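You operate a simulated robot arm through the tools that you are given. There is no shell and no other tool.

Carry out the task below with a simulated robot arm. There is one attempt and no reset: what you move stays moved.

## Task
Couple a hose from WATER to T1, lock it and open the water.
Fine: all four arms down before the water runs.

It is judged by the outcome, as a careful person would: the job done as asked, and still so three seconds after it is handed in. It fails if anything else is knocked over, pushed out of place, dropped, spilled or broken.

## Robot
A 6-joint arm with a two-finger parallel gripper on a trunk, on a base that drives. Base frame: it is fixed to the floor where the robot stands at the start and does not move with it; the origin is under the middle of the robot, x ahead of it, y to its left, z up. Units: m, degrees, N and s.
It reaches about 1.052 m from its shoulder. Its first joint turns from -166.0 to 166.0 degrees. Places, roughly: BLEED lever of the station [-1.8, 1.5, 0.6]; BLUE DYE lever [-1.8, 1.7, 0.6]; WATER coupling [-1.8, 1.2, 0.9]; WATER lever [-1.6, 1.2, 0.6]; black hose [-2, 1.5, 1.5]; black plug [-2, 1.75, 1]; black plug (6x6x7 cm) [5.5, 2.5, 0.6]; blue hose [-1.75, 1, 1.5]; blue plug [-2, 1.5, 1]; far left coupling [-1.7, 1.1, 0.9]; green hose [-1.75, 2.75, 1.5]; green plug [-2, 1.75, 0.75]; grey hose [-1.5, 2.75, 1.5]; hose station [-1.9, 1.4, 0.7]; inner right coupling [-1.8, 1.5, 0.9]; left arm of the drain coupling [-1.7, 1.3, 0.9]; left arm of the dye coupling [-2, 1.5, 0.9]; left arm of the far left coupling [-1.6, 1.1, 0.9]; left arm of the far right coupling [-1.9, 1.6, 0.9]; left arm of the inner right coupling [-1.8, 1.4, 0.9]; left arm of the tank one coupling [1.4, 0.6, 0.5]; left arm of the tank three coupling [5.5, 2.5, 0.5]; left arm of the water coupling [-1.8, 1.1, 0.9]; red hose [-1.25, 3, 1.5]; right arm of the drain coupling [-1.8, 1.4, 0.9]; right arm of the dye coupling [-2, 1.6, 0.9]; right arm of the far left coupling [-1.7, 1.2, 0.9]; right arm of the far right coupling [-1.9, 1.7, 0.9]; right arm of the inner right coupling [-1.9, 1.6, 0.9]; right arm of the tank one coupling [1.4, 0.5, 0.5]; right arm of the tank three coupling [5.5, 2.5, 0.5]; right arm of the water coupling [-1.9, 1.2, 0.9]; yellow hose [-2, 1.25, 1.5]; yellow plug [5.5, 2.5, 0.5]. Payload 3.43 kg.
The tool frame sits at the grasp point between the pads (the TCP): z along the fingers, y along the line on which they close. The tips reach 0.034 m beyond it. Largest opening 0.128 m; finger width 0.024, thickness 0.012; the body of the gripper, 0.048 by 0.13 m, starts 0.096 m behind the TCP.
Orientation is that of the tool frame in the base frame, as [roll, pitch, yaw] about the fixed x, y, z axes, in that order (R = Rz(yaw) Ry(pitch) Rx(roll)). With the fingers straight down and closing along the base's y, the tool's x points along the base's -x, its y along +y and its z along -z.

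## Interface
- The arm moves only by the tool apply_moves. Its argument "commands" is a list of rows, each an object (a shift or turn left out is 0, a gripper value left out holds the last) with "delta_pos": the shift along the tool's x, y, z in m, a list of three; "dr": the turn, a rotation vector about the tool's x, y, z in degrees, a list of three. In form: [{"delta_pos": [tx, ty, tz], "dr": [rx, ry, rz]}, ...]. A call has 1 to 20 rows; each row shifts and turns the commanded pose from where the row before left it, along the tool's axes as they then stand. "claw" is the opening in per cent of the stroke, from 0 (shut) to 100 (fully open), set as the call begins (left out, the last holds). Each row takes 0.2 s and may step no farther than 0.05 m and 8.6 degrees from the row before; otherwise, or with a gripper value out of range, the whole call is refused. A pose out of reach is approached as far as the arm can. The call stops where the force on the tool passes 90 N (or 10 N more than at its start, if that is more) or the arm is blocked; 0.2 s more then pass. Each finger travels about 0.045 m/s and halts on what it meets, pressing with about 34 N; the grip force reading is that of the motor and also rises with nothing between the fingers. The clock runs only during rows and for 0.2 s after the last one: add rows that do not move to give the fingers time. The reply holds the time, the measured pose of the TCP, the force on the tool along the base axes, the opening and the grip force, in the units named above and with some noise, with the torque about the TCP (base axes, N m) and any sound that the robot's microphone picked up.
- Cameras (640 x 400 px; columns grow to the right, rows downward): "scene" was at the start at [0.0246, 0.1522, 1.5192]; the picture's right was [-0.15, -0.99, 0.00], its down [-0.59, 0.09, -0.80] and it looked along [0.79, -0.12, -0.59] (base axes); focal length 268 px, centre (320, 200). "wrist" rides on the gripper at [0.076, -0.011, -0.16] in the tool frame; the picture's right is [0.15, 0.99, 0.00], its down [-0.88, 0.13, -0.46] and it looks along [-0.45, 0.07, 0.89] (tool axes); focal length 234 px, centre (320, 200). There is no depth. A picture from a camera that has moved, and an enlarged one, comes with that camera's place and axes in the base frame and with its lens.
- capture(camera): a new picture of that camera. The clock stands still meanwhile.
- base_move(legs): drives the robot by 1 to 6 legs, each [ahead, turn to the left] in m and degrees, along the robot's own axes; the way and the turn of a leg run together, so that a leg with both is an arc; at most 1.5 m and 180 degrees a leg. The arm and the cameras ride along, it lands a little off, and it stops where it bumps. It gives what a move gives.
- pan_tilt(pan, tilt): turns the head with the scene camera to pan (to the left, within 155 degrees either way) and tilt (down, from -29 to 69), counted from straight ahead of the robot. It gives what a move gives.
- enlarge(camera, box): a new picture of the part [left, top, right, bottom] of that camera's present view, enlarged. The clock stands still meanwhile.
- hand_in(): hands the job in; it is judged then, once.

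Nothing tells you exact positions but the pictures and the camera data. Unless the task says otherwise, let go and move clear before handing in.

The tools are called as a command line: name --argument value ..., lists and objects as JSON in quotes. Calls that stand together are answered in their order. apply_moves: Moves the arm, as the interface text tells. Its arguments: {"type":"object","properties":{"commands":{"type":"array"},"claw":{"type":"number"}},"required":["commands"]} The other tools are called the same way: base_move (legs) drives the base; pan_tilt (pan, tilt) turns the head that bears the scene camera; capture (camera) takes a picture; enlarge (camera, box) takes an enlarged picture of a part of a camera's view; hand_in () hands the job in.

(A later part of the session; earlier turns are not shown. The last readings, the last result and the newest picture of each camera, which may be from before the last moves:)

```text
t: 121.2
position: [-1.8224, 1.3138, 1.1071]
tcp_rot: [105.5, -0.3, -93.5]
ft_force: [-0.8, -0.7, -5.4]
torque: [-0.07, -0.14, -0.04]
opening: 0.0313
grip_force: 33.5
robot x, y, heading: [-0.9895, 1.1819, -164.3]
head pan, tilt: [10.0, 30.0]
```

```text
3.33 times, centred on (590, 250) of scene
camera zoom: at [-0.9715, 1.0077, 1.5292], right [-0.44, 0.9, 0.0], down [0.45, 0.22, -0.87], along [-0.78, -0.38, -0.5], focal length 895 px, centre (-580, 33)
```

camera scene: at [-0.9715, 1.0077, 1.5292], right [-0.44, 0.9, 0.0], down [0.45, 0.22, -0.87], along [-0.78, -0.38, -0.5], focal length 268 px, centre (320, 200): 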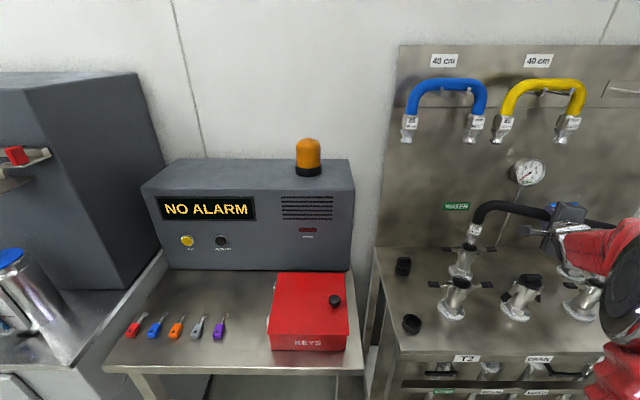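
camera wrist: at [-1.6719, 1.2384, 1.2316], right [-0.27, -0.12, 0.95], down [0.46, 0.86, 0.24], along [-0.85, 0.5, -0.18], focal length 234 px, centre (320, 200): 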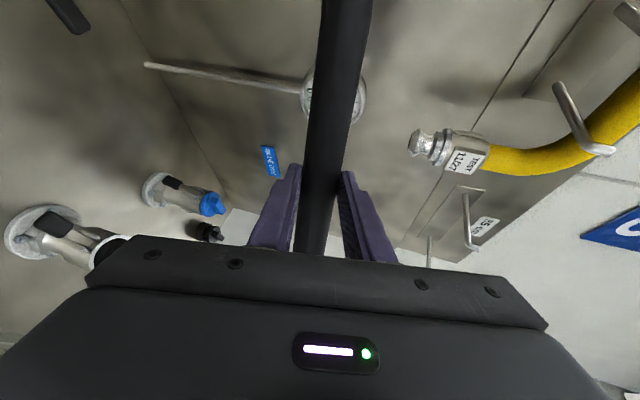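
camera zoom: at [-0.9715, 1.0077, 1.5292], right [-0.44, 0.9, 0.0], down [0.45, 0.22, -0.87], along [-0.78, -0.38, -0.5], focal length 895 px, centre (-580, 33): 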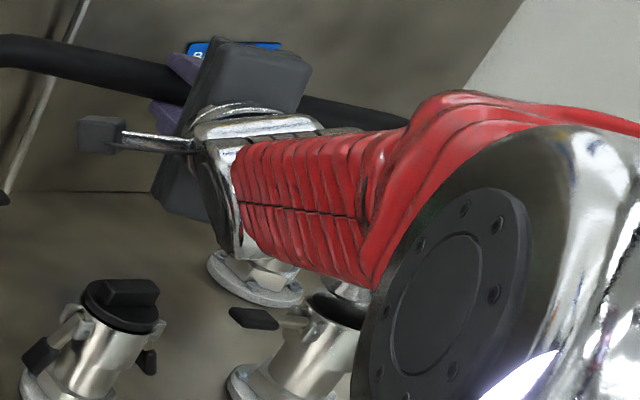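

The WATER end is visible just above its mouth; the T1 end is hidden behind the forearm. I take a stronger enlargement of the WATER end.

enlarge --camera "scene" --box '[440, 215, 490, 265]'

pan_tilt --pan -45 --tilt 40

capture --camera "scene"

```text
8.00 times, centred on (465, 240) of scene
camera zoom: at [-0.9715, 1.0077, 1.5292], right [-0.44, 0.9, 0.0], down [0.45, 0.22, -0.87], along [-0.78, -0.38, -0.5], focal length 2148 px, centre (-840, -120)
```

zoom: 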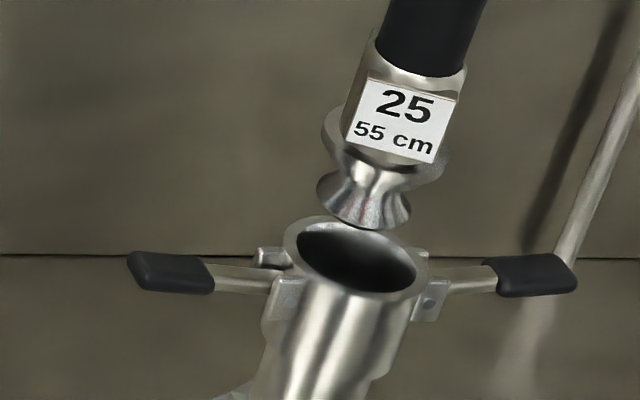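

```text
t: 122.4
position: [-1.8219, 1.3139, 1.1057]
tcp_rot: [105.6, -0.4, -93.4]
ft_force: [0.1, 0.0, -4.5]
torque: [-0.07, -0.14, -0.03]
opening: 0.0316
grip_force: 33.9
robot x, y, heading: [-0.9892, 1.1824, -164.4]
head pan, tilt: [-45.0, 40.0]
```

```text
taken
camera scene: at [-0.9644, 1.0885, 1.5138], right [0.49, 0.87, 0.0], down [0.56, -0.31, -0.77], along [-0.67, 0.37, -0.64], focal length 268 px, centre (320, 200)
```

scene: 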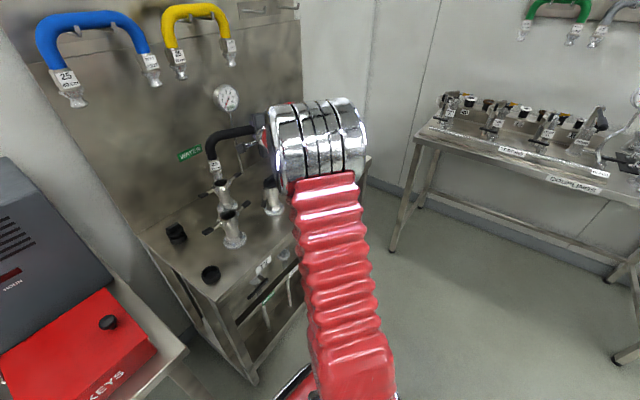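

Using the leg's geometry, the end is still about 3 cm above the mouth and nearly centred. I check T1's mouth relative to the tool with the wrist camera.

capture --camera "wrist"

enlarge --camera "wrist" --box '[0, 180, 160, 280]'

enlarge --camera "scene" --box '[180, 140, 260, 220]'

```text
taken
camera wrist: at [-1.6708, 1.2295, 1.1393], right [-0.27, -0.12, 0.95], down [0.46, 0.86, 0.24], along [-0.85, 0.5, -0.18], focal length 234 px, centre (320, 200)
```

wrist: 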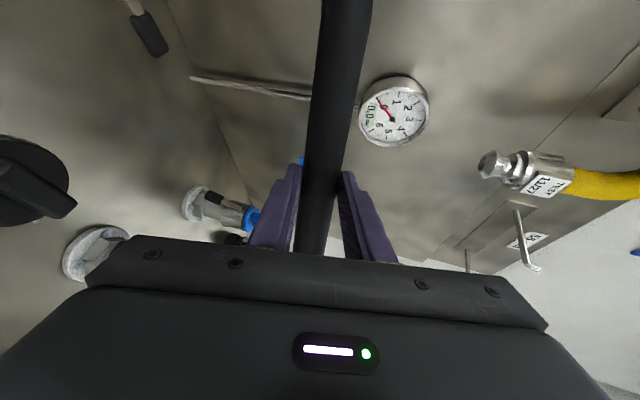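

```text
4.00 times, centred on (80, 230) of wrist
camera zoom: at [-1.6708, 1.2295, 1.1393], right [-0.27, -0.12, 0.95], down [0.46, 0.86, 0.24], along [-0.85, 0.5, -0.18], focal length 937 px, centre (1280, 80)
```

zoom: 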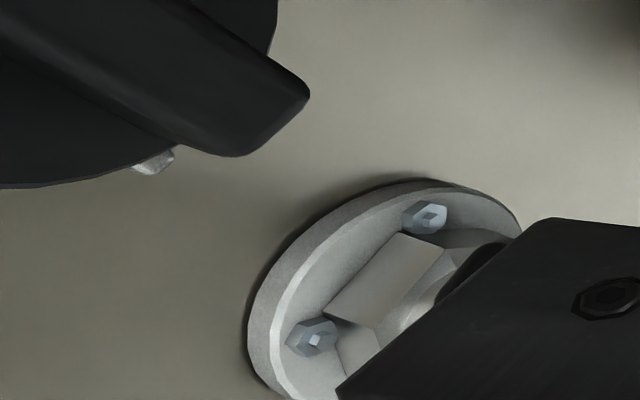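

```text
5.00 times, centred on (220, 180) of scene
camera zoom: at [-0.9644, 1.0885, 1.5138], right [0.49, 0.87, 0.0], down [0.56, -0.31, -0.77], along [-0.67, 0.37, -0.64], focal length 1342 px, centre (820, 300)
```

zoom: 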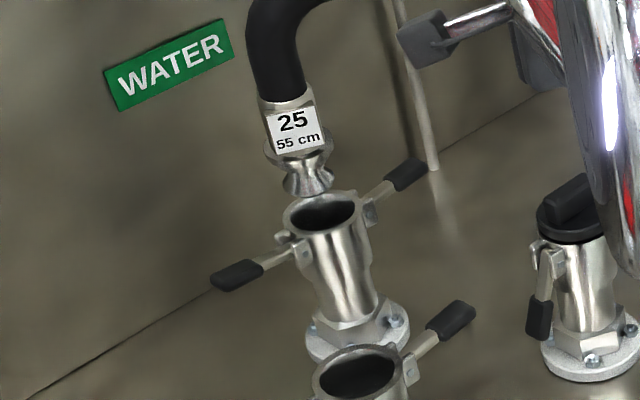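

Both views agree the WATER end is centred to within ~4 mm if it is 3 cm up. I nudge 3 mm back and right, then lower 2 cm in small steps and watch the force.

pan_tilt --pan 10 --tilt 30

apply_moves --commands '[{"delta_pos": [-0.003, -0.0008, -0.0029]}, {"delta_pos": [0, -0.0048, 0.0013]}, {"delta_pos": [0, -0.0048, 0.0013]}, {"delta_pos": [0, -0.0048, 0.0013]}, {"delta_pos": [0, -0.0048, 0.0013]}, {}]'

enlarge --camera "scene" --box '[440, 215, 490, 265]'

enlarge --camera "scene" --box '[540, 190, 640, 310]'

```text
t: 123.7
position: [-1.8213, 1.3142, 1.1073]
tcp_rot: [105.6, -0.3, -93.5]
ft_force: [-0.3, 0.6, -4.6]
torque: [-0.04, -0.16, 0.0]
opening: 0.0315
grip_force: 34.5
robot x, y, heading: [-0.9885, 1.1817, -164.2]
head pan, tilt: [10.0, 30.0]
```

```text
t: 125.1
position: [-1.82, 1.3168, 1.0955]
tcp_rot: [104.8, -0.3, -93.3]
ft_force: [1.1, -6.3, 33.7]
torque: [0.5, 1.2, 0.14]
opening: 0.0316
grip_force: 34.4
robot x, y, heading: [-0.988, 1.1855, -164.4]
head pan, tilt: [10.0, 30.0]
```

```text
8.00 times, centred on (465, 240) of scene
camera zoom: at [-0.9698, 1.0076, 1.5291], right [-0.44, 0.9, 0.0], down [0.45, 0.22, -0.87], along [-0.78, -0.38, -0.5], focal length 2148 px, centre (-840, -120)
```

zoom: 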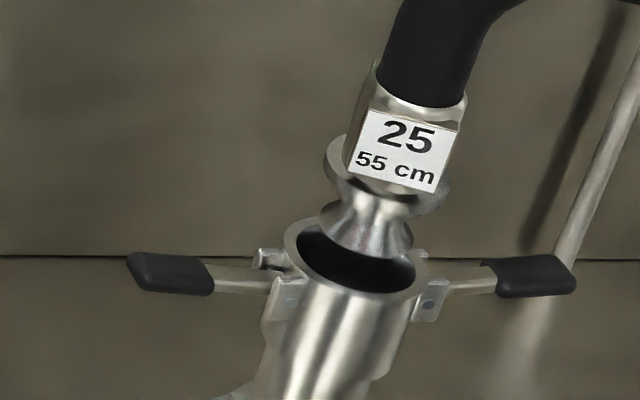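

```text
3.33 times, centred on (590, 250) of scene
camera zoom: at [-0.9698, 1.0076, 1.5291], right [-0.44, 0.9, 0.0], down [0.45, 0.22, -0.87], along [-0.78, -0.38, -0.5], focal length 895 px, centre (-580, 33)
```

zoom: 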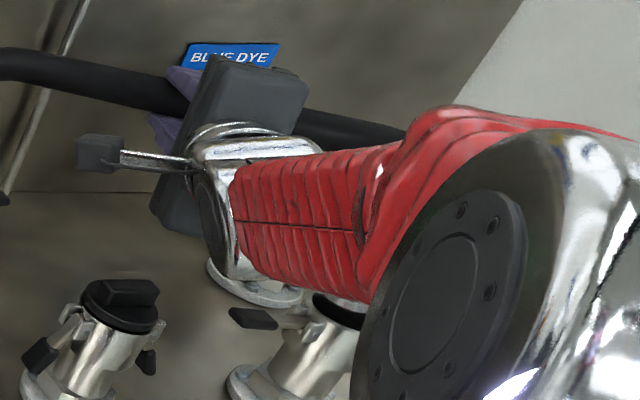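

Both ends touched their rims' far sides: the legs lean about 7° forward in the grip, so the ends are ~2.5 cm too deep. I raise 2 cm and swing the ends back by rotating 7° about the hose bar.

apply_moves --commands '[{"delta_pos": [0, 0.0193, -0.0054]}, {"dr": [7, 0, 0]}, {}]'

enlarge --camera "scene" --box '[440, 215, 490, 265]'

enlarge --camera "scene" --box '[430, 180, 640, 310]'

capture --camera "wrist"

```text
t: 125.9
position: [-1.8191, 1.3185, 1.1066]
tcp_rot: [112.9, -0.3, -93.7]
ft_force: [0.0, 0.7, -4.6]
torque: [-0.05, -0.12, 0.02]
opening: 0.031
grip_force: 33.7
robot x, y, heading: [-0.9908, 1.1831, -164.1]
head pan, tilt: [10.0, 30.0]
```

```text
8.00 times, centred on (465, 240) of scene
camera zoom: at [-0.9715, 1.0077, 1.5292], right [-0.44, 0.9, 0.0], down [0.45, 0.22, -0.87], along [-0.78, -0.38, -0.5], focal length 2148 px, centre (-840, -120)
```

zoom: 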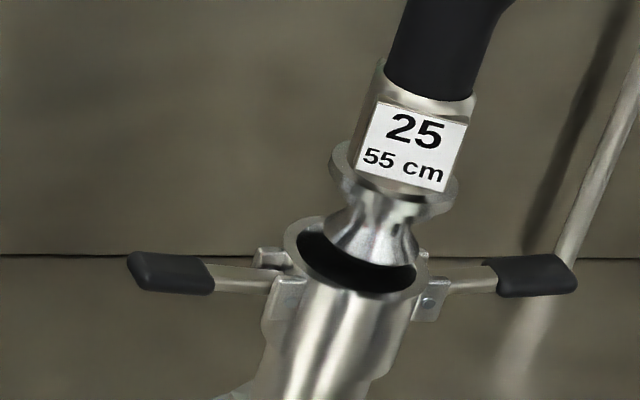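

```text
3.05 times, centred on (535, 245) of scene
camera zoom: at [-0.9715, 1.0077, 1.5292], right [-0.44, 0.9, 0.0], down [0.45, 0.22, -0.87], along [-0.78, -0.38, -0.5], focal length 818 px, centre (-335, 63)
```

zoom: 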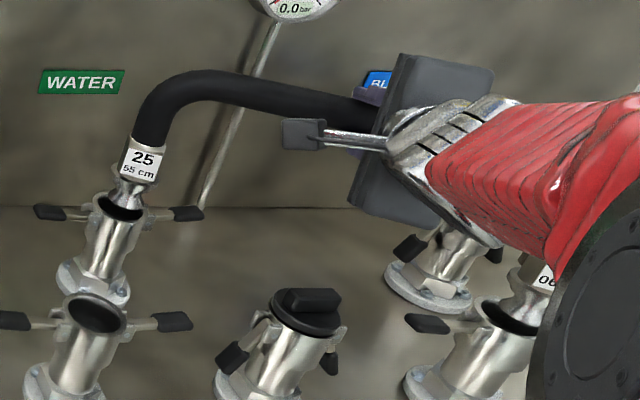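

```text
taken
camera wrist: at [-1.6734, 1.2343, 1.1582], right [-0.39, -0.12, 0.91], down [0.42, 0.86, 0.29], along [-0.82, 0.5, -0.29], focal length 234 px, centre (320, 200)
```

wrist: 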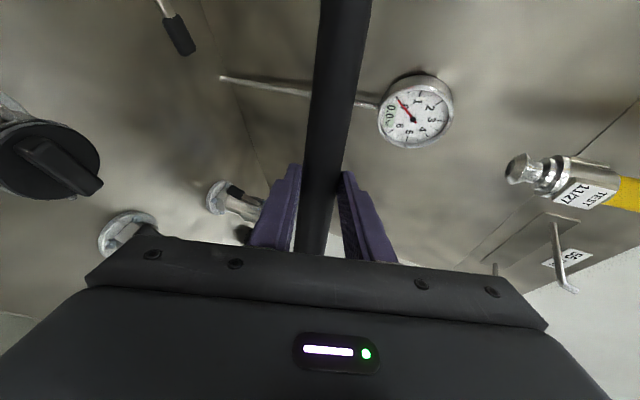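

Now the T1 end is visible too, right above T1's mouth. I enlarge it to check its alignment.

enlarge --camera "scene" --box '[575, 250, 635, 310]'

```text
6.67 times, centred on (605, 280) of scene
camera zoom: at [-0.9715, 1.0077, 1.5292], right [-0.44, 0.9, 0.0], down [0.45, 0.22, -0.87], along [-0.78, -0.38, -0.5], focal length 1790 px, centre (-1580, -333)
```

zoom: 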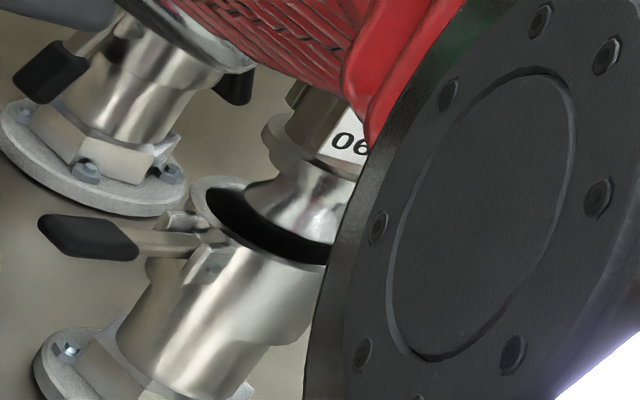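

Both ends are roughly 4 mm too near me and 2–3 mm right. I shift accordingly and lower 2 cm in small steps.

apply_moves --commands '[{"delta_pos": [0.0025, 0.0016, 0.0037]}, {"delta_pos": [0, -0.0046, 0.0019]}, {"delta_pos": [0, -0.0046, 0.0019]}, {"delta_pos": [0, -0.0046, 0.0019]}, {"delta_pos": [0, -0.0046, 0.0019]}, {}]'

enlarge --camera "scene" --box '[440, 215, 490, 265]'

enlarge --camera "scene" --box '[575, 250, 635, 310]'

```text
t: 127.3
position: [-1.8237, 1.3144, 1.0879]
tcp_rot: [112.7, -0.4, -93.6]
ft_force: [1.1, -0.1, -5.1]
torque: [-0.07, -0.07, -0.01]
opening: 0.0317
grip_force: 34.1
robot x, y, heading: [-0.9876, 1.1882, -164.2]
head pan, tilt: [10.0, 30.0]
```

```text
8.00 times, centred on (465, 240) of scene
camera zoom: at [-0.9715, 1.0077, 1.5292], right [-0.44, 0.9, 0.0], down [0.45, 0.22, -0.87], along [-0.78, -0.38, -0.5], focal length 2148 px, centre (-840, -120)
```

zoom: 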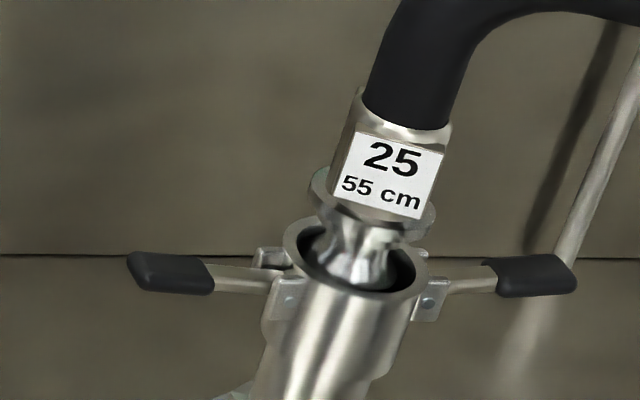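

```text
6.67 times, centred on (605, 280) of scene
camera zoom: at [-0.9715, 1.0077, 1.5292], right [-0.44, 0.9, 0.0], down [0.45, 0.22, -0.87], along [-0.78, -0.38, -0.5], focal length 1790 px, centre (-1580, -333)
```

zoom: 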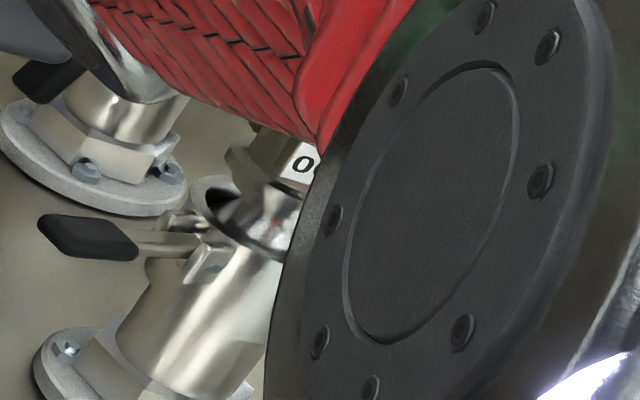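

The WATER end is entering its mouth centred with no contact force, and T1's end is going in too. I continue lowering.

apply_moves --commands '[{"delta_pos": [0, -0.0046, 0.0019]}, {"delta_pos": [0, -0.0046, 0.0019]}, {}]'

enlarge --camera "scene" --box '[440, 215, 490, 265]'

enlarge --camera "scene" --box '[575, 250, 635, 310]'

```text
t: 128.1
position: [-1.823, 1.3165, 1.0785]
tcp_rot: [112.7, -0.3, -93.4]
ft_force: [0.3, -0.1, -6.0]
torque: [-0.04, -0.08, -0.02]
opening: 0.0315
grip_force: 34.4
robot x, y, heading: [-0.9895, 1.1833, -164.1]
head pan, tilt: [10.0, 30.0]
```

```text
8.00 times, centred on (465, 240) of scene
camera zoom: at [-0.9716, 1.0077, 1.5292], right [-0.44, 0.9, 0.0], down [0.45, 0.22, -0.87], along [-0.78, -0.38, -0.5], focal length 2148 px, centre (-840, -120)
```

zoom: 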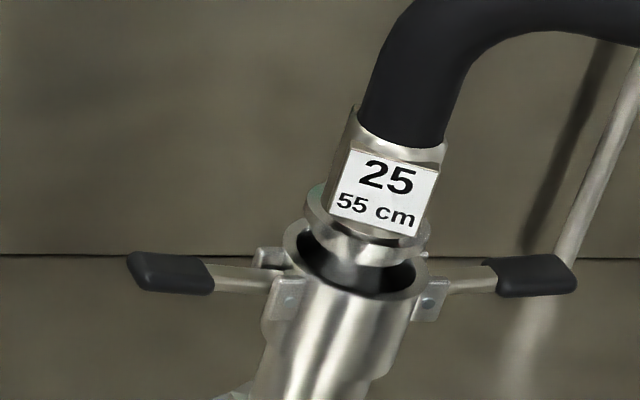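

```text
6.67 times, centred on (605, 280) of scene
camera zoom: at [-0.9716, 1.0077, 1.5292], right [-0.44, 0.9, 0.0], down [0.45, 0.22, -0.87], along [-0.78, -0.38, -0.5], focal length 1790 px, centre (-1580, -333)
```

zoom: 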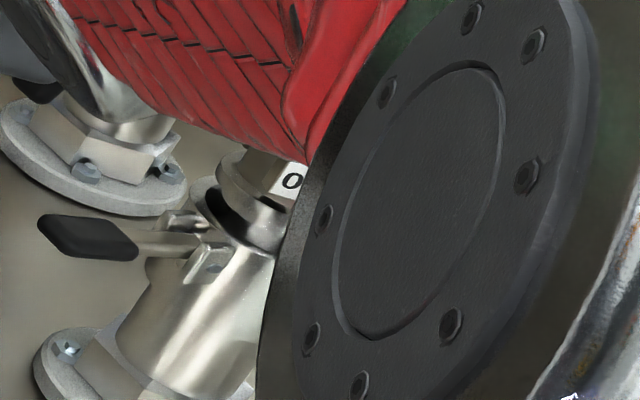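

Both ends are in with no contact force; the collars are about 1 cm above the rims. I keep lowering.

apply_moves --commands '[{"delta_pos": [0, -0.0046, 0.0019]}, {"delta_pos": [0, -0.0046, 0.0019]}, {}]'

enlarge --camera "scene" --box '[440, 215, 490, 265]'

enlarge --camera "scene" --box '[575, 250, 635, 310]'

```text
t: 128.9
position: [-1.823, 1.3154, 1.0679]
tcp_rot: [112.6, -0.4, -93.5]
ft_force: [0.5, -0.8, -4.3]
torque: [0.03, -0.12, 0.01]
opening: 0.0316
grip_force: 34.0
robot x, y, heading: [-0.9943, 1.1821, -164.4]
head pan, tilt: [10.0, 30.0]
```

```text
8.00 times, centred on (465, 240) of scene
camera zoom: at [-0.9715, 1.0077, 1.5292], right [-0.44, 0.9, 0.0], down [0.45, 0.22, -0.87], along [-0.78, -0.38, -0.5], focal length 2148 px, centre (-840, -120)
```

zoom: 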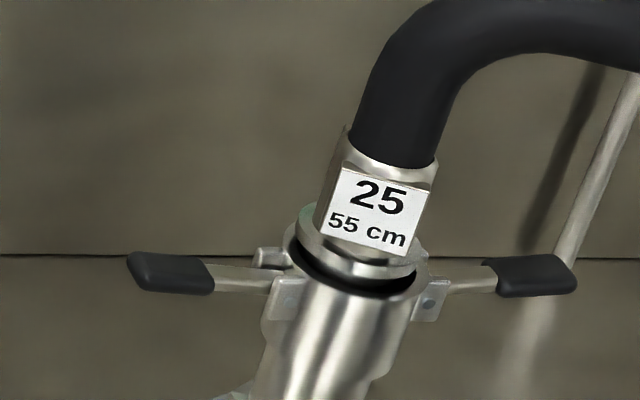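

```text
6.67 times, centred on (605, 280) of scene
camera zoom: at [-0.9715, 1.0077, 1.5292], right [-0.44, 0.9, 0.0], down [0.45, 0.22, -0.87], along [-0.78, -0.38, -0.5], focal length 1790 px, centre (-1580, -333)
```

zoom: 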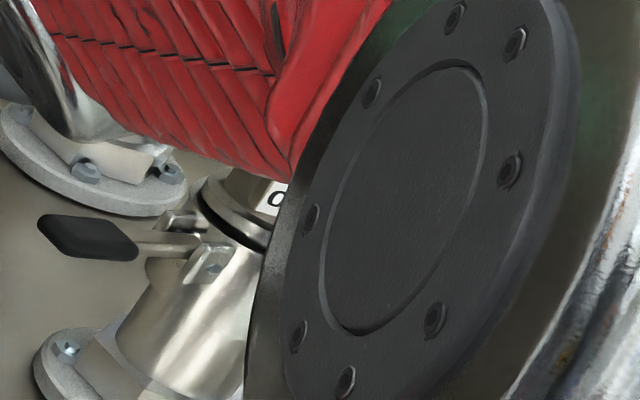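

Nearly seated on both sides, still force-free. I lower the last bit until they bottom out.

apply_moves --commands '[{"delta_pos": [0, -0.0037, 0.0016]}, {"delta_pos": [0, -0.0037, 0.0016]}, {}]'

enlarge --camera "scene" --box '[440, 215, 490, 265]'

enlarge --camera "scene" --box '[575, 250, 635, 310]'

```text
t: 129.7
position: [-1.8233, 1.3134, 1.0652]
tcp_rot: [112.1, -0.3, -93.4]
ft_force: [-2.3, -4.2, 27.1]
torque: [0.41, 1.01, 0.29]
opening: 0.0316
grip_force: 34.2
robot x, y, heading: [-0.9917, 1.182, -164.4]
head pan, tilt: [10.0, 30.0]
```

```text
8.00 times, centred on (465, 240) of scene
camera zoom: at [-0.9703, 1.0076, 1.5291], right [-0.44, 0.9, 0.0], down [0.45, 0.22, -0.87], along [-0.78, -0.38, -0.5], focal length 2148 px, centre (-840, -120)
```

zoom: 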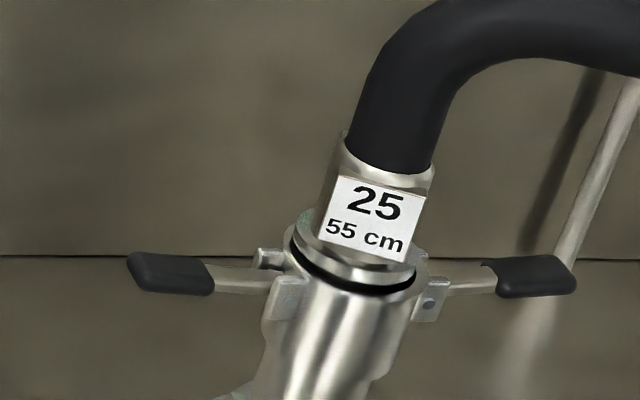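

```text
6.67 times, centred on (605, 280) of scene
camera zoom: at [-0.9703, 1.0076, 1.5291], right [-0.44, 0.9, 0.0], down [0.45, 0.22, -0.87], along [-0.78, -0.38, -0.5], focal length 1790 px, centre (-1580, -333)
```

zoom: 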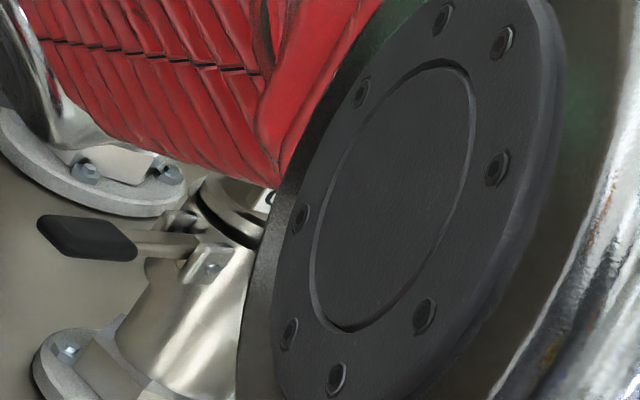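

Contact at 27 N, evenly on both ends. I look from the other pan angle to judge whether it is fully seated.

pan_tilt --pan -30 --tilt 35

capture --camera "scene"

```text
t: 130.7
position: [-1.8236, 1.3143, 1.0667]
tcp_rot: [112.0, -0.3, -93.4]
ft_force: [-0.3, -6.2, 34.8]
torque: [0.4, 0.84, 0.38]
opening: 0.0314
grip_force: 33.9
robot x, y, heading: [-0.9906, 1.1826, -164.3]
head pan, tilt: [-30.0, 35.0]
```

```text
taken
camera scene: at [-0.9739, 1.0684, 1.5214], right [0.24, 0.97, 0.0], down [0.56, -0.14, -0.82], along [-0.79, 0.2, -0.57], focal length 268 px, centre (320, 200)
```

scene: 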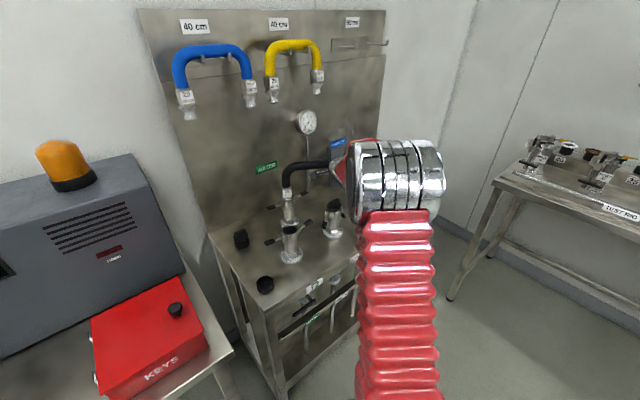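

enlarge --camera "scene" --box '[260, 150, 340, 240]'

enlarge --camera "scene" --box '[265, 175, 315, 225]'

capture --camera "wrist"

```text
4.44 times, centred on (300, 195) of scene
camera zoom: at [-0.9739, 1.0684, 1.5214], right [0.24, 0.97, 0.0], down [0.56, -0.14, -0.82], along [-0.79, 0.2, -0.57], focal length 1193 px, centre (409, 222)
```

zoom: 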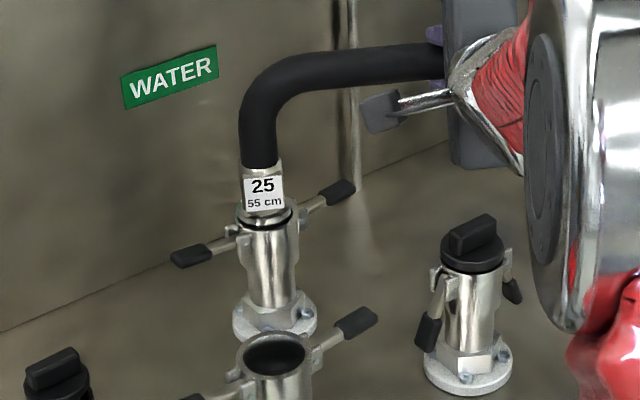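

```text
8.00 times, centred on (290, 200) of scene
camera zoom: at [-0.9739, 1.0684, 1.5214], right [0.24, 0.97, 0.0], down [0.56, -0.14, -0.82], along [-0.79, 0.2, -0.57], focal length 2148 px, centre (560, 200)
```

zoom: 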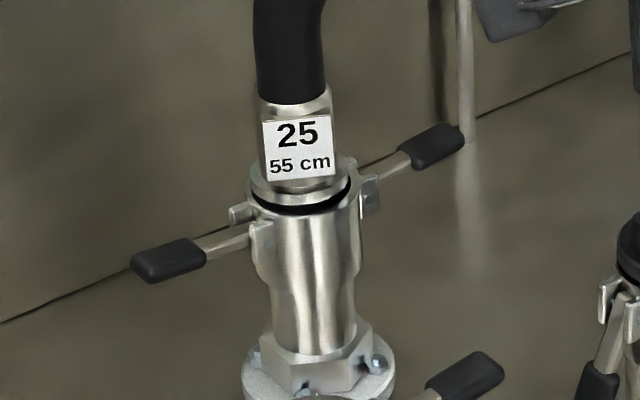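

```text
taken
camera wrist: at [-1.6765, 1.2305, 1.1153], right [-0.38, -0.12, 0.92], down [0.43, 0.86, 0.29], along [-0.82, 0.5, -0.27], focal length 234 px, centre (320, 200)
```

wrist: 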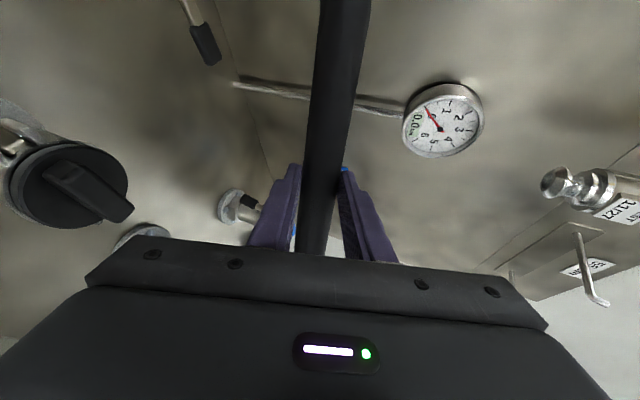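

It is held at 35 N with the collar slightly off toward the back-left. I nudge 2 mm back and right to centre it and see if it sinks.

apply_moves --commands '[{"delta_pos": [-0.001, -0.0004, -0.0009]}, {"delta_pos": [-0.001, -0.0004, -0.0009]}, {}]'

enlarge --camera "scene" --box '[265, 175, 315, 225]'

```text
t: 131.5
position: [-1.822, 1.3151, 1.0659]
tcp_rot: [112.1, -0.3, -93.2]
ft_force: [-1.1, -14.4, 32.8]
torque: [0.34, 0.99, 0.71]
opening: 0.0315
grip_force: 34.0
robot x, y, heading: [-0.9916, 1.1812, -164.1]
head pan, tilt: [-30.0, 35.0]
```

```text
8.00 times, centred on (290, 200) of scene
camera zoom: at [-0.974, 1.0683, 1.5213], right [0.24, 0.97, 0.0], down [0.56, -0.14, -0.82], along [-0.79, 0.2, -0.57], focal length 2148 px, centre (560, 200)
```

zoom: 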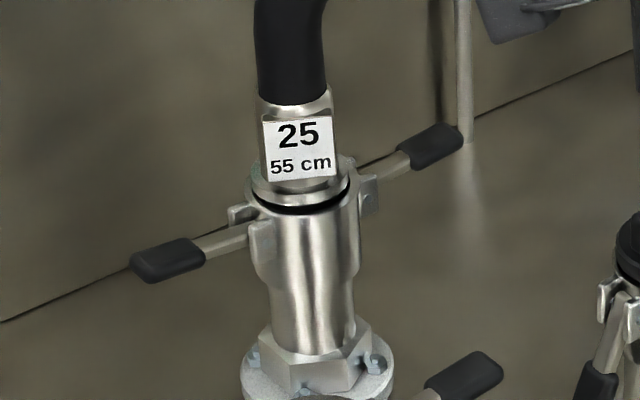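

Moving right is resisted (14 N), so the ends are guided snugly in their bores and the depth (~3.2 cm) matches the adaptor length: it is seated. I relax the load and open the gripper.

apply_moves --commands '[{"delta_pos": [0.0015, 0.0004, 0.0009]}, {"delta_pos": [0, 0.0037, -0.0016]}, {}]'

```text
t: 132.3
position: [-1.8224, 1.3152, 1.0666]
tcp_rot: [112.6, -0.4, -93.5]
ft_force: [-0.7, -6.9, 24.0]
torque: [0.26, 0.8, 0.47]
opening: 0.0314
grip_force: 34.0
robot x, y, heading: [-0.9938, 1.1823, -164.3]
head pan, tilt: [-30.0, 35.0]
```

apply_moves --commands '[{"delta_pos": [0, 0.0028, -0.0012]}, {}]'

apply_moves --commands '[{}, {}, {}, {}, {}]' --claw 62

enlarge --camera "scene" --box '[260, 150, 340, 240]'

capture --camera "wrist"

```text
t: 132.9
position: [-1.8217, 1.3152, 1.0667]
tcp_rot: [112.8, -0.3, -93.6]
ft_force: [-0.3, -5.0, 12.4]
torque: [0.4, 0.29, 0.46]
opening: 0.0316
grip_force: 34.1
robot x, y, heading: [-0.9889, 1.1829, -164.1]
head pan, tilt: [-30.0, 35.0]
```

```text
t: 134.1
position: [-1.8237, 1.316, 1.068]
tcp_rot: [112.5, -0.3, -93.5]
ft_force: [-0.3, 0.1, -1.5]
torque: [-0.02, -0.01, 0.0]
opening: 0.0793
grip_force: 0.0
robot x, y, heading: [-0.9906, 1.1799, -164.2]
head pan, tilt: [-30.0, 35.0]
```

```text
4.44 times, centred on (300, 195) of scene
camera zoom: at [-0.9753, 1.0687, 1.5214], right [0.25, 0.97, 0.0], down [0.56, -0.14, -0.82], along [-0.79, 0.2, -0.57], focal length 1193 px, centre (409, 222)
```

zoom: 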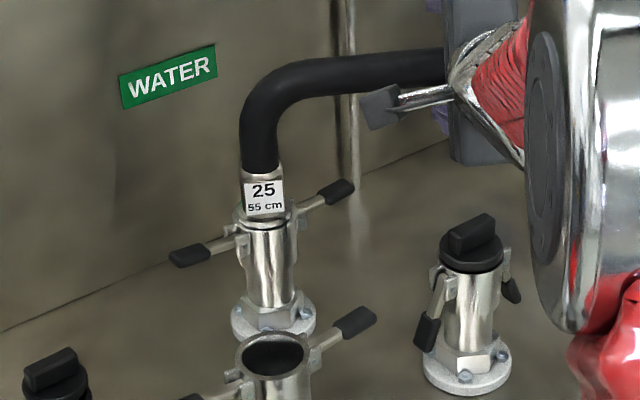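

```text
taken
camera wrist: at [-1.6764, 1.2315, 1.1183], right [-0.39, -0.12, 0.91], down [0.42, 0.86, 0.29], along [-0.82, 0.5, -0.28], focal length 234 px, centre (320, 200)
```

wrist: 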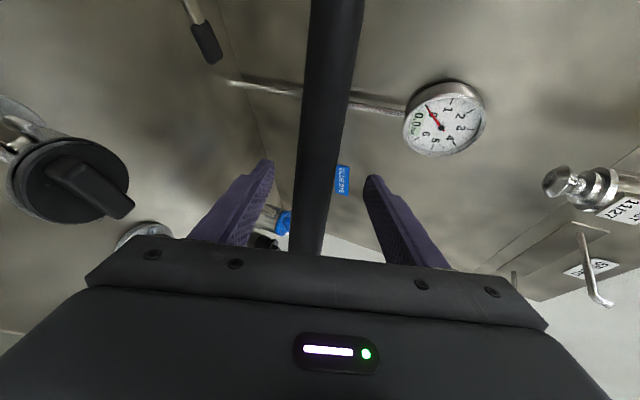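

Released: the hose settled and the collar now sits flush in WATER. I back the gripper out along its axis.

apply_moves --commands '[{"delta_pos": [0, 0, -0.04]}, {"delta_pos": [0, 0, -0.04]}, {"delta_pos": [0, 0.02, -0.04]}, {"delta_pos": [0, 0.02, -0.03]}]'

capture --camera "scene"

capture --camera "wrist"

```text
t: 135.1
position: [-1.6978, 1.3081, 1.1625]
tcp_rot: [112.5, -0.5, -93.7]
ft_force: [0.1, -0.4, -0.2]
torque: [0.01, 0.0, -0.05]
opening: 0.0794
grip_force: 0.1
robot x, y, heading: [-0.9909, 1.1843, -164.1]
head pan, tilt: [-30.0, 35.0]
```

```text
taken
camera scene: at [-0.9754, 1.0686, 1.5214], right [0.25, 0.97, 0.0], down [0.56, -0.14, -0.82], along [-0.79, 0.2, -0.57], focal length 268 px, centre (320, 200)
```

scene: 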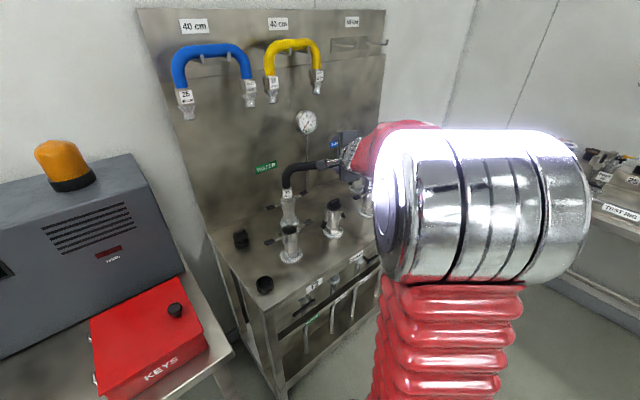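

```text
taken
camera wrist: at [-1.5519, 1.2235, 1.2136], right [-0.39, -0.12, 0.91], down [0.42, 0.86, 0.29], along [-0.82, 0.5, -0.28], focal length 234 px, centre (320, 200)
```

wrist: 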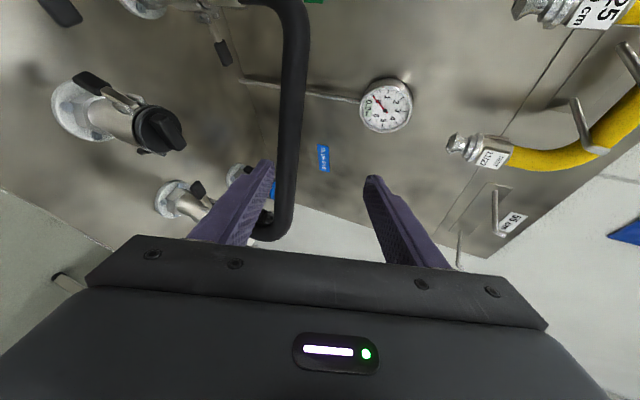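

The hose stands in both couplings. I raise the gripper clear, close it, and roll it so the camera ends up on top for pressing the arms down.

apply_moves --commands '[{"delta_pos": [0, 0.0415, -0.0175]}, {"delta_pos": [0, 0.0415, -0.0175]}, {"dr": [0, 0, 8.2]}, {"dr": [0, 0, 8.2]}, {"dr": [0, 0, 8.2]}, {"dr": [0, 0, 8.2]}, {"dr": [0, 0, 8.2]}, {"dr": [0, 0, 8.2]}, {"dr": [0, 0, 8.2]}, {"dr": [0, 0, 8.2]}, {"dr": [0, 0, 8.2]}, {"dr": [0, 0, 8.2]}, {"dr": [0, 0, 8.0]}]' --claw 0

```text
t: 137.9
position: [-1.6997, 1.3092, 1.2518]
tcp_rot: [-178.9, -67.4, 175.4]
ft_force: [-0.6, 0.4, -0.5]
torque: [-0.01, -0.01, 0.01]
opening: 0.0
grip_force: 33.3
robot x, y, heading: [-0.9894, 1.1814, -164.4]
head pan, tilt: [-30.0, 35.0]
```

The roll worked with the fingers shut. Now I tilt to 35° down and yaw to face square to the station.

apply_moves --commands '[{"dr": [0, -6.25, 0]}, {"dr": [0, -6.25, 0]}, {"dr": [6.02, 0, -4.22]}, {"dr": [6.02, 0, -4.22]}, {"dr": [6.02, 0, -4.22]}, {"dr": [6.02, 0, -4.22]}]'

capture --camera "wrist"

capture --camera "scene"

```text
t: 139.3
position: [-1.6993, 1.3096, 1.253]
tcp_rot: [-179.5, -55.1, -154.3]
ft_force: [0.7, 0.1, -0.2]
torque: [-0.03, -0.03, -0.04]
opening: 0.0
grip_force: 33.2
robot x, y, heading: [-0.9907, 1.1855, -164.2]
head pan, tilt: [-30.0, 35.0]
```

```text
taken
camera wrist: at [-1.6166, 1.3391, 1.4051], right [-0.51, 0.85, 0.11], down [0.73, 0.5, -0.46], along [-0.45, -0.15, -0.88], focal length 234 px, centre (320, 200)
```

wrist: 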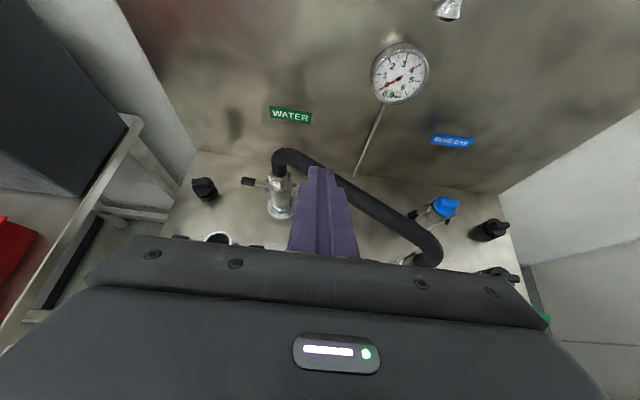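

```text
taken
camera scene: at [-0.9751, 1.0688, 1.5214], right [0.24, 0.97, 0.0], down [0.56, -0.14, -0.82], along [-0.79, 0.2, -0.57], focal length 268 px, centre (320, 200)
```

scene: 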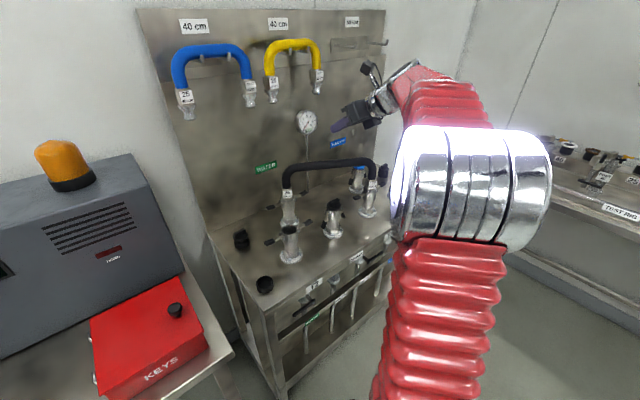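

Now I have good views. I check how the hose sits at both couplings from the scene camera.

enlarge --camera "scene" --box '[340, 155, 400, 225]'

enlarge --camera "scene" --box '[260, 155, 320, 225]'

enlarge --camera "wrist" --box '[180, 120, 460, 270]'

```text
5.71 times, centred on (370, 190) of scene
camera zoom: at [-0.9751, 1.0688, 1.5214], right [0.24, 0.97, 0.0], down [0.56, -0.14, -0.82], along [-0.79, 0.2, -0.57], focal length 1534 px, centre (34, 257)
```

zoom: 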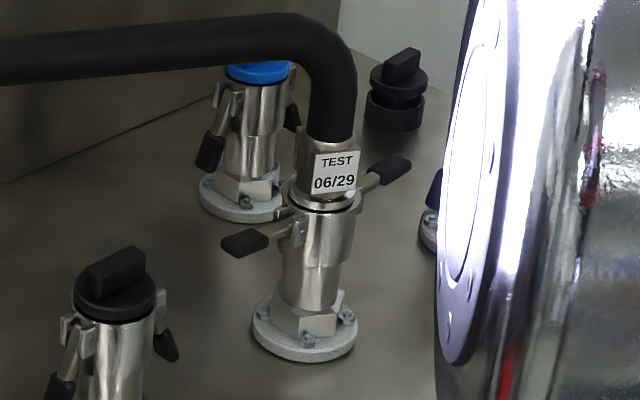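

```text
5.71 times, centred on (290, 190) of scene
camera zoom: at [-0.9751, 1.0688, 1.5214], right [0.24, 0.97, 0.0], down [0.56, -0.14, -0.82], along [-0.79, 0.2, -0.57], focal length 1534 px, centre (491, 257)
```

zoom: 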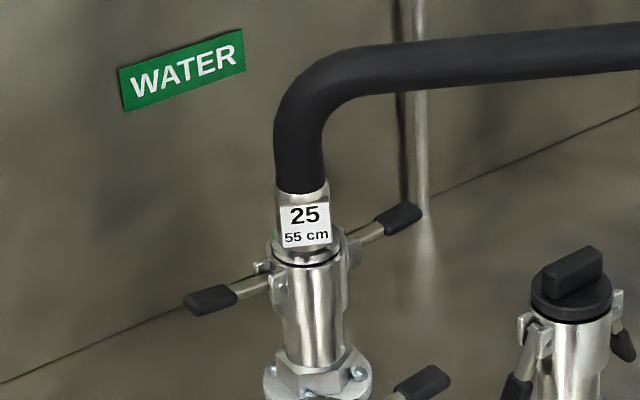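

```text
2.29 times, centred on (320, 195) of wrist
camera zoom: at [-1.6166, 1.3391, 1.4051], right [-0.51, 0.85, 0.11], down [0.73, 0.5, -0.46], along [-0.45, -0.15, -0.88], focal length 535 px, centre (320, 211)
```

zoom: 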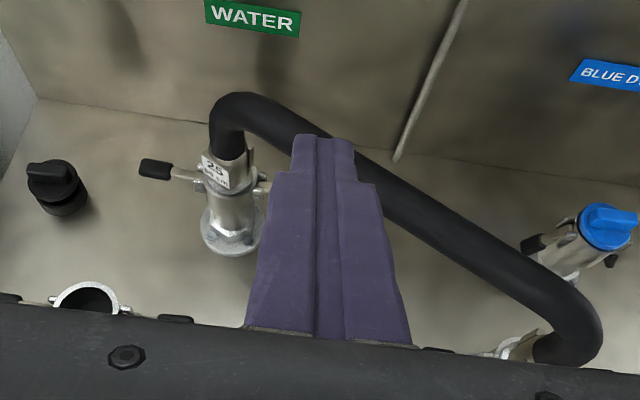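

The hose is seated at both ends and all four arms are horizontal at z≈0.913. I go to the WATER left arm first: steeper tilt, move over it, stopping ~7 cm above.

apply_moves --commands '[{"dr": [0, -7, 0]}, {"delta_pos": [0.0167, -0.038, 0.0186]}, {"delta_pos": [0.0167, -0.038, 0.0186]}, {"delta_pos": [0.0167, -0.038, 0.0186]}, {"delta_pos": [0.0167, -0.038, 0.0186]}, {"delta_pos": [-0.0196, 0, 0.0362]}, {"delta_pos": [-0.0196, 0, 0.0362]}, {"delta_pos": [-0.0196, 0, 0.0362]}, {"delta_pos": [-0.0196, 0, 0.0362]}]'

capture --camera "wrist"

capture --camera "scene"

```text
t: 141.3
position: [-1.7693, 1.1044, 1.0984]
tcp_rot: [-179.5, -48.1, -154.5]
ft_force: [-0.2, -0.1, 0.2]
torque: [0.0, 0.01, -0.01]
opening: 0.0
grip_force: 33.3
robot x, y, heading: [-0.9949, 1.1799, -164.1]
head pan, tilt: [-30.0, 35.0]
```

```text
taken
camera wrist: at [-1.7034, 1.1259, 1.2612], right [-0.52, 0.85, 0.1], down [0.78, 0.52, -0.35], along [-0.35, -0.1, -0.93], focal length 234 px, centre (320, 200)
```

wrist: 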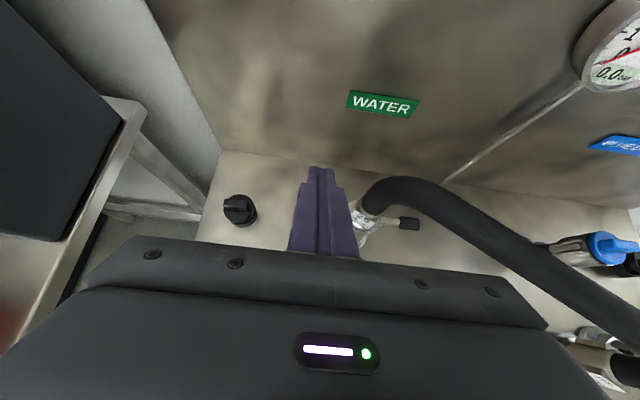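

```text
taken
camera scene: at [-0.9751, 1.0687, 1.5214], right [0.24, 0.97, 0.0], down [0.56, -0.14, -0.82], along [-0.79, 0.2, -0.57], focal length 268 px, centre (320, 200)
```

scene: 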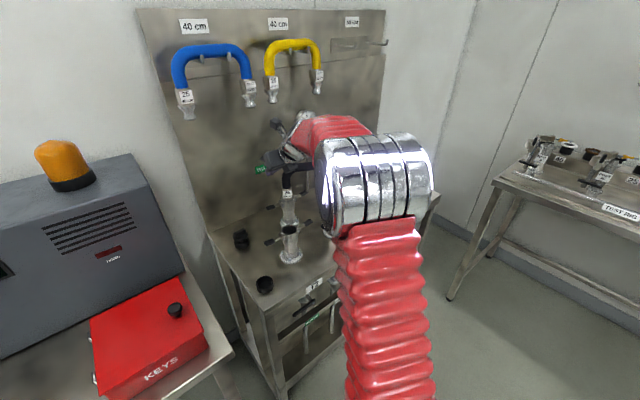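

The finger is lined up over the WATER left arm. I come down to just above it.

apply_moves --commands '[{"delta_pos": [-0.0236, 0.0008, 0.0351]}, {"delta_pos": [-0.0236, 0.0008, 0.0351]}, {"delta_pos": [-0.0236, 0.0008, 0.0351]}]'

capture --camera "wrist"

enlarge --camera "scene" --box '[250, 140, 330, 230]'

```text
t: 142.1
position: [-1.8023, 1.0939, 0.9765]
tcp_rot: [-179.7, -48.1, -154.4]
ft_force: [0.3, -0.1, -0.4]
torque: [0.02, 0.0, 0.04]
opening: 0.0002
grip_force: 33.4
robot x, y, heading: [-0.9887, 1.1793, -164.2]
head pan, tilt: [-30.0, 35.0]
```

```text
taken
camera wrist: at [-1.7373, 1.1149, 1.14], right [-0.52, 0.85, 0.1], down [0.78, 0.52, -0.35], along [-0.35, -0.1, -0.93], focal length 234 px, centre (320, 200)
```

wrist: 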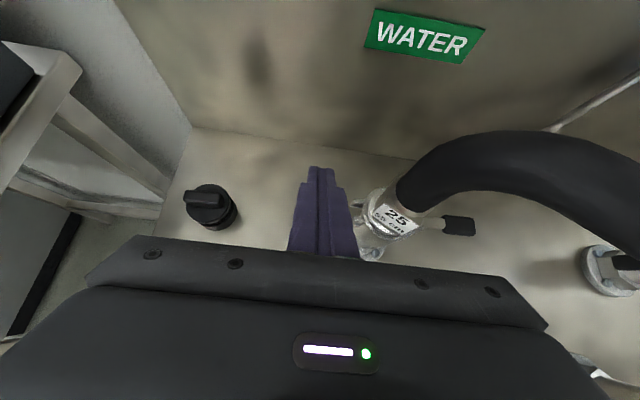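

```text
4.44 times, centred on (290, 185) of scene
camera zoom: at [-0.9751, 1.0687, 1.5214], right [0.24, 0.97, 0.0], down [0.56, -0.14, -0.82], along [-0.79, 0.2, -0.57], focal length 1193 px, centre (453, 267)
```

zoom: 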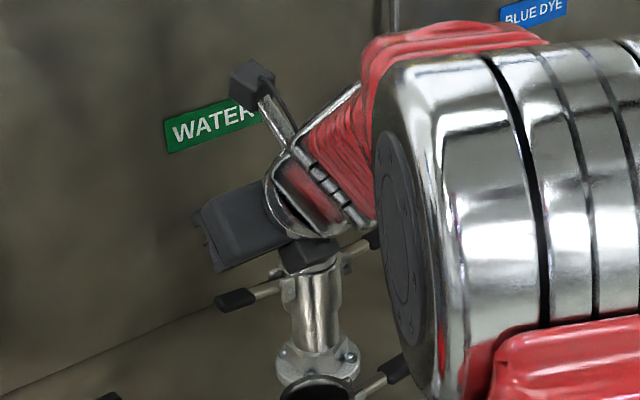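

The finger rests just above the left arm handle. I press down gently in steps.

apply_moves --commands '[{"delta_pos": [-0.0134, 0, 0.012]}, {"delta_pos": [-0.0089, 0, 0.008]}, {"delta_pos": [-0.0089, 0, 0.008]}, {"delta_pos": [-0.0089, -0.001, 0.008]}]'

enlarge --camera "scene" --box '[250, 140, 330, 230]'

capture --camera "wrist"

```text
t: 143.1
position: [-1.8003, 1.0916, 0.9212]
tcp_rot: [-179.5, -47.9, -154.4]
ft_force: [-0.3, 0.6, -0.2]
torque: [0.0, 0.0, -0.01]
opening: 0.0
grip_force: 32.9
robot x, y, heading: [-0.9904, 1.1847, -164.0]
head pan, tilt: [-30.0, 35.0]
```

```text
4.44 times, centred on (290, 185) of scene
camera zoom: at [-0.9754, 1.0686, 1.5214], right [0.24, 0.97, 0.0], down [0.56, -0.14, -0.82], along [-0.79, 0.2, -0.57], focal length 1193 px, centre (453, 267)
```

zoom: 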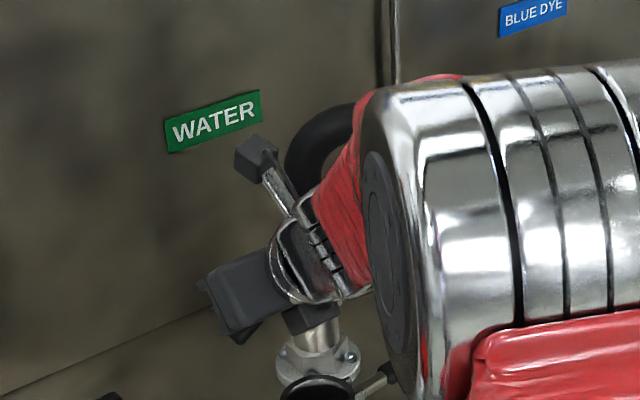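

```text
taken
camera wrist: at [-1.735, 1.1122, 1.084], right [-0.52, 0.85, 0.1], down [0.78, 0.52, -0.35], along [-0.35, -0.1, -0.93], focal length 234 px, centre (320, 200)
```

wrist: 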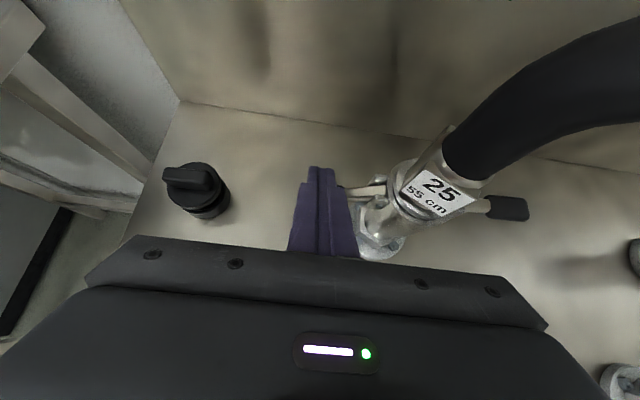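

enlarge --camera "wrist" --box '[260, 140, 440, 270]'

```text
3.08 times, centred on (350, 205) of wrist
camera zoom: at [-1.735, 1.1122, 1.084], right [-0.52, 0.85, 0.1], down [0.78, 0.52, -0.35], along [-0.35, -0.1, -0.93], focal length 720 px, centre (228, 185)
```

zoom: 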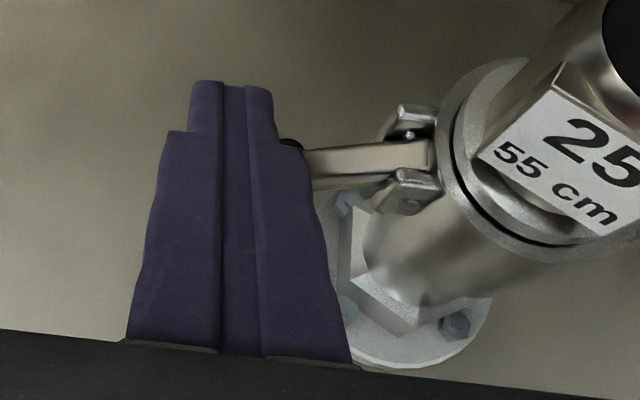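

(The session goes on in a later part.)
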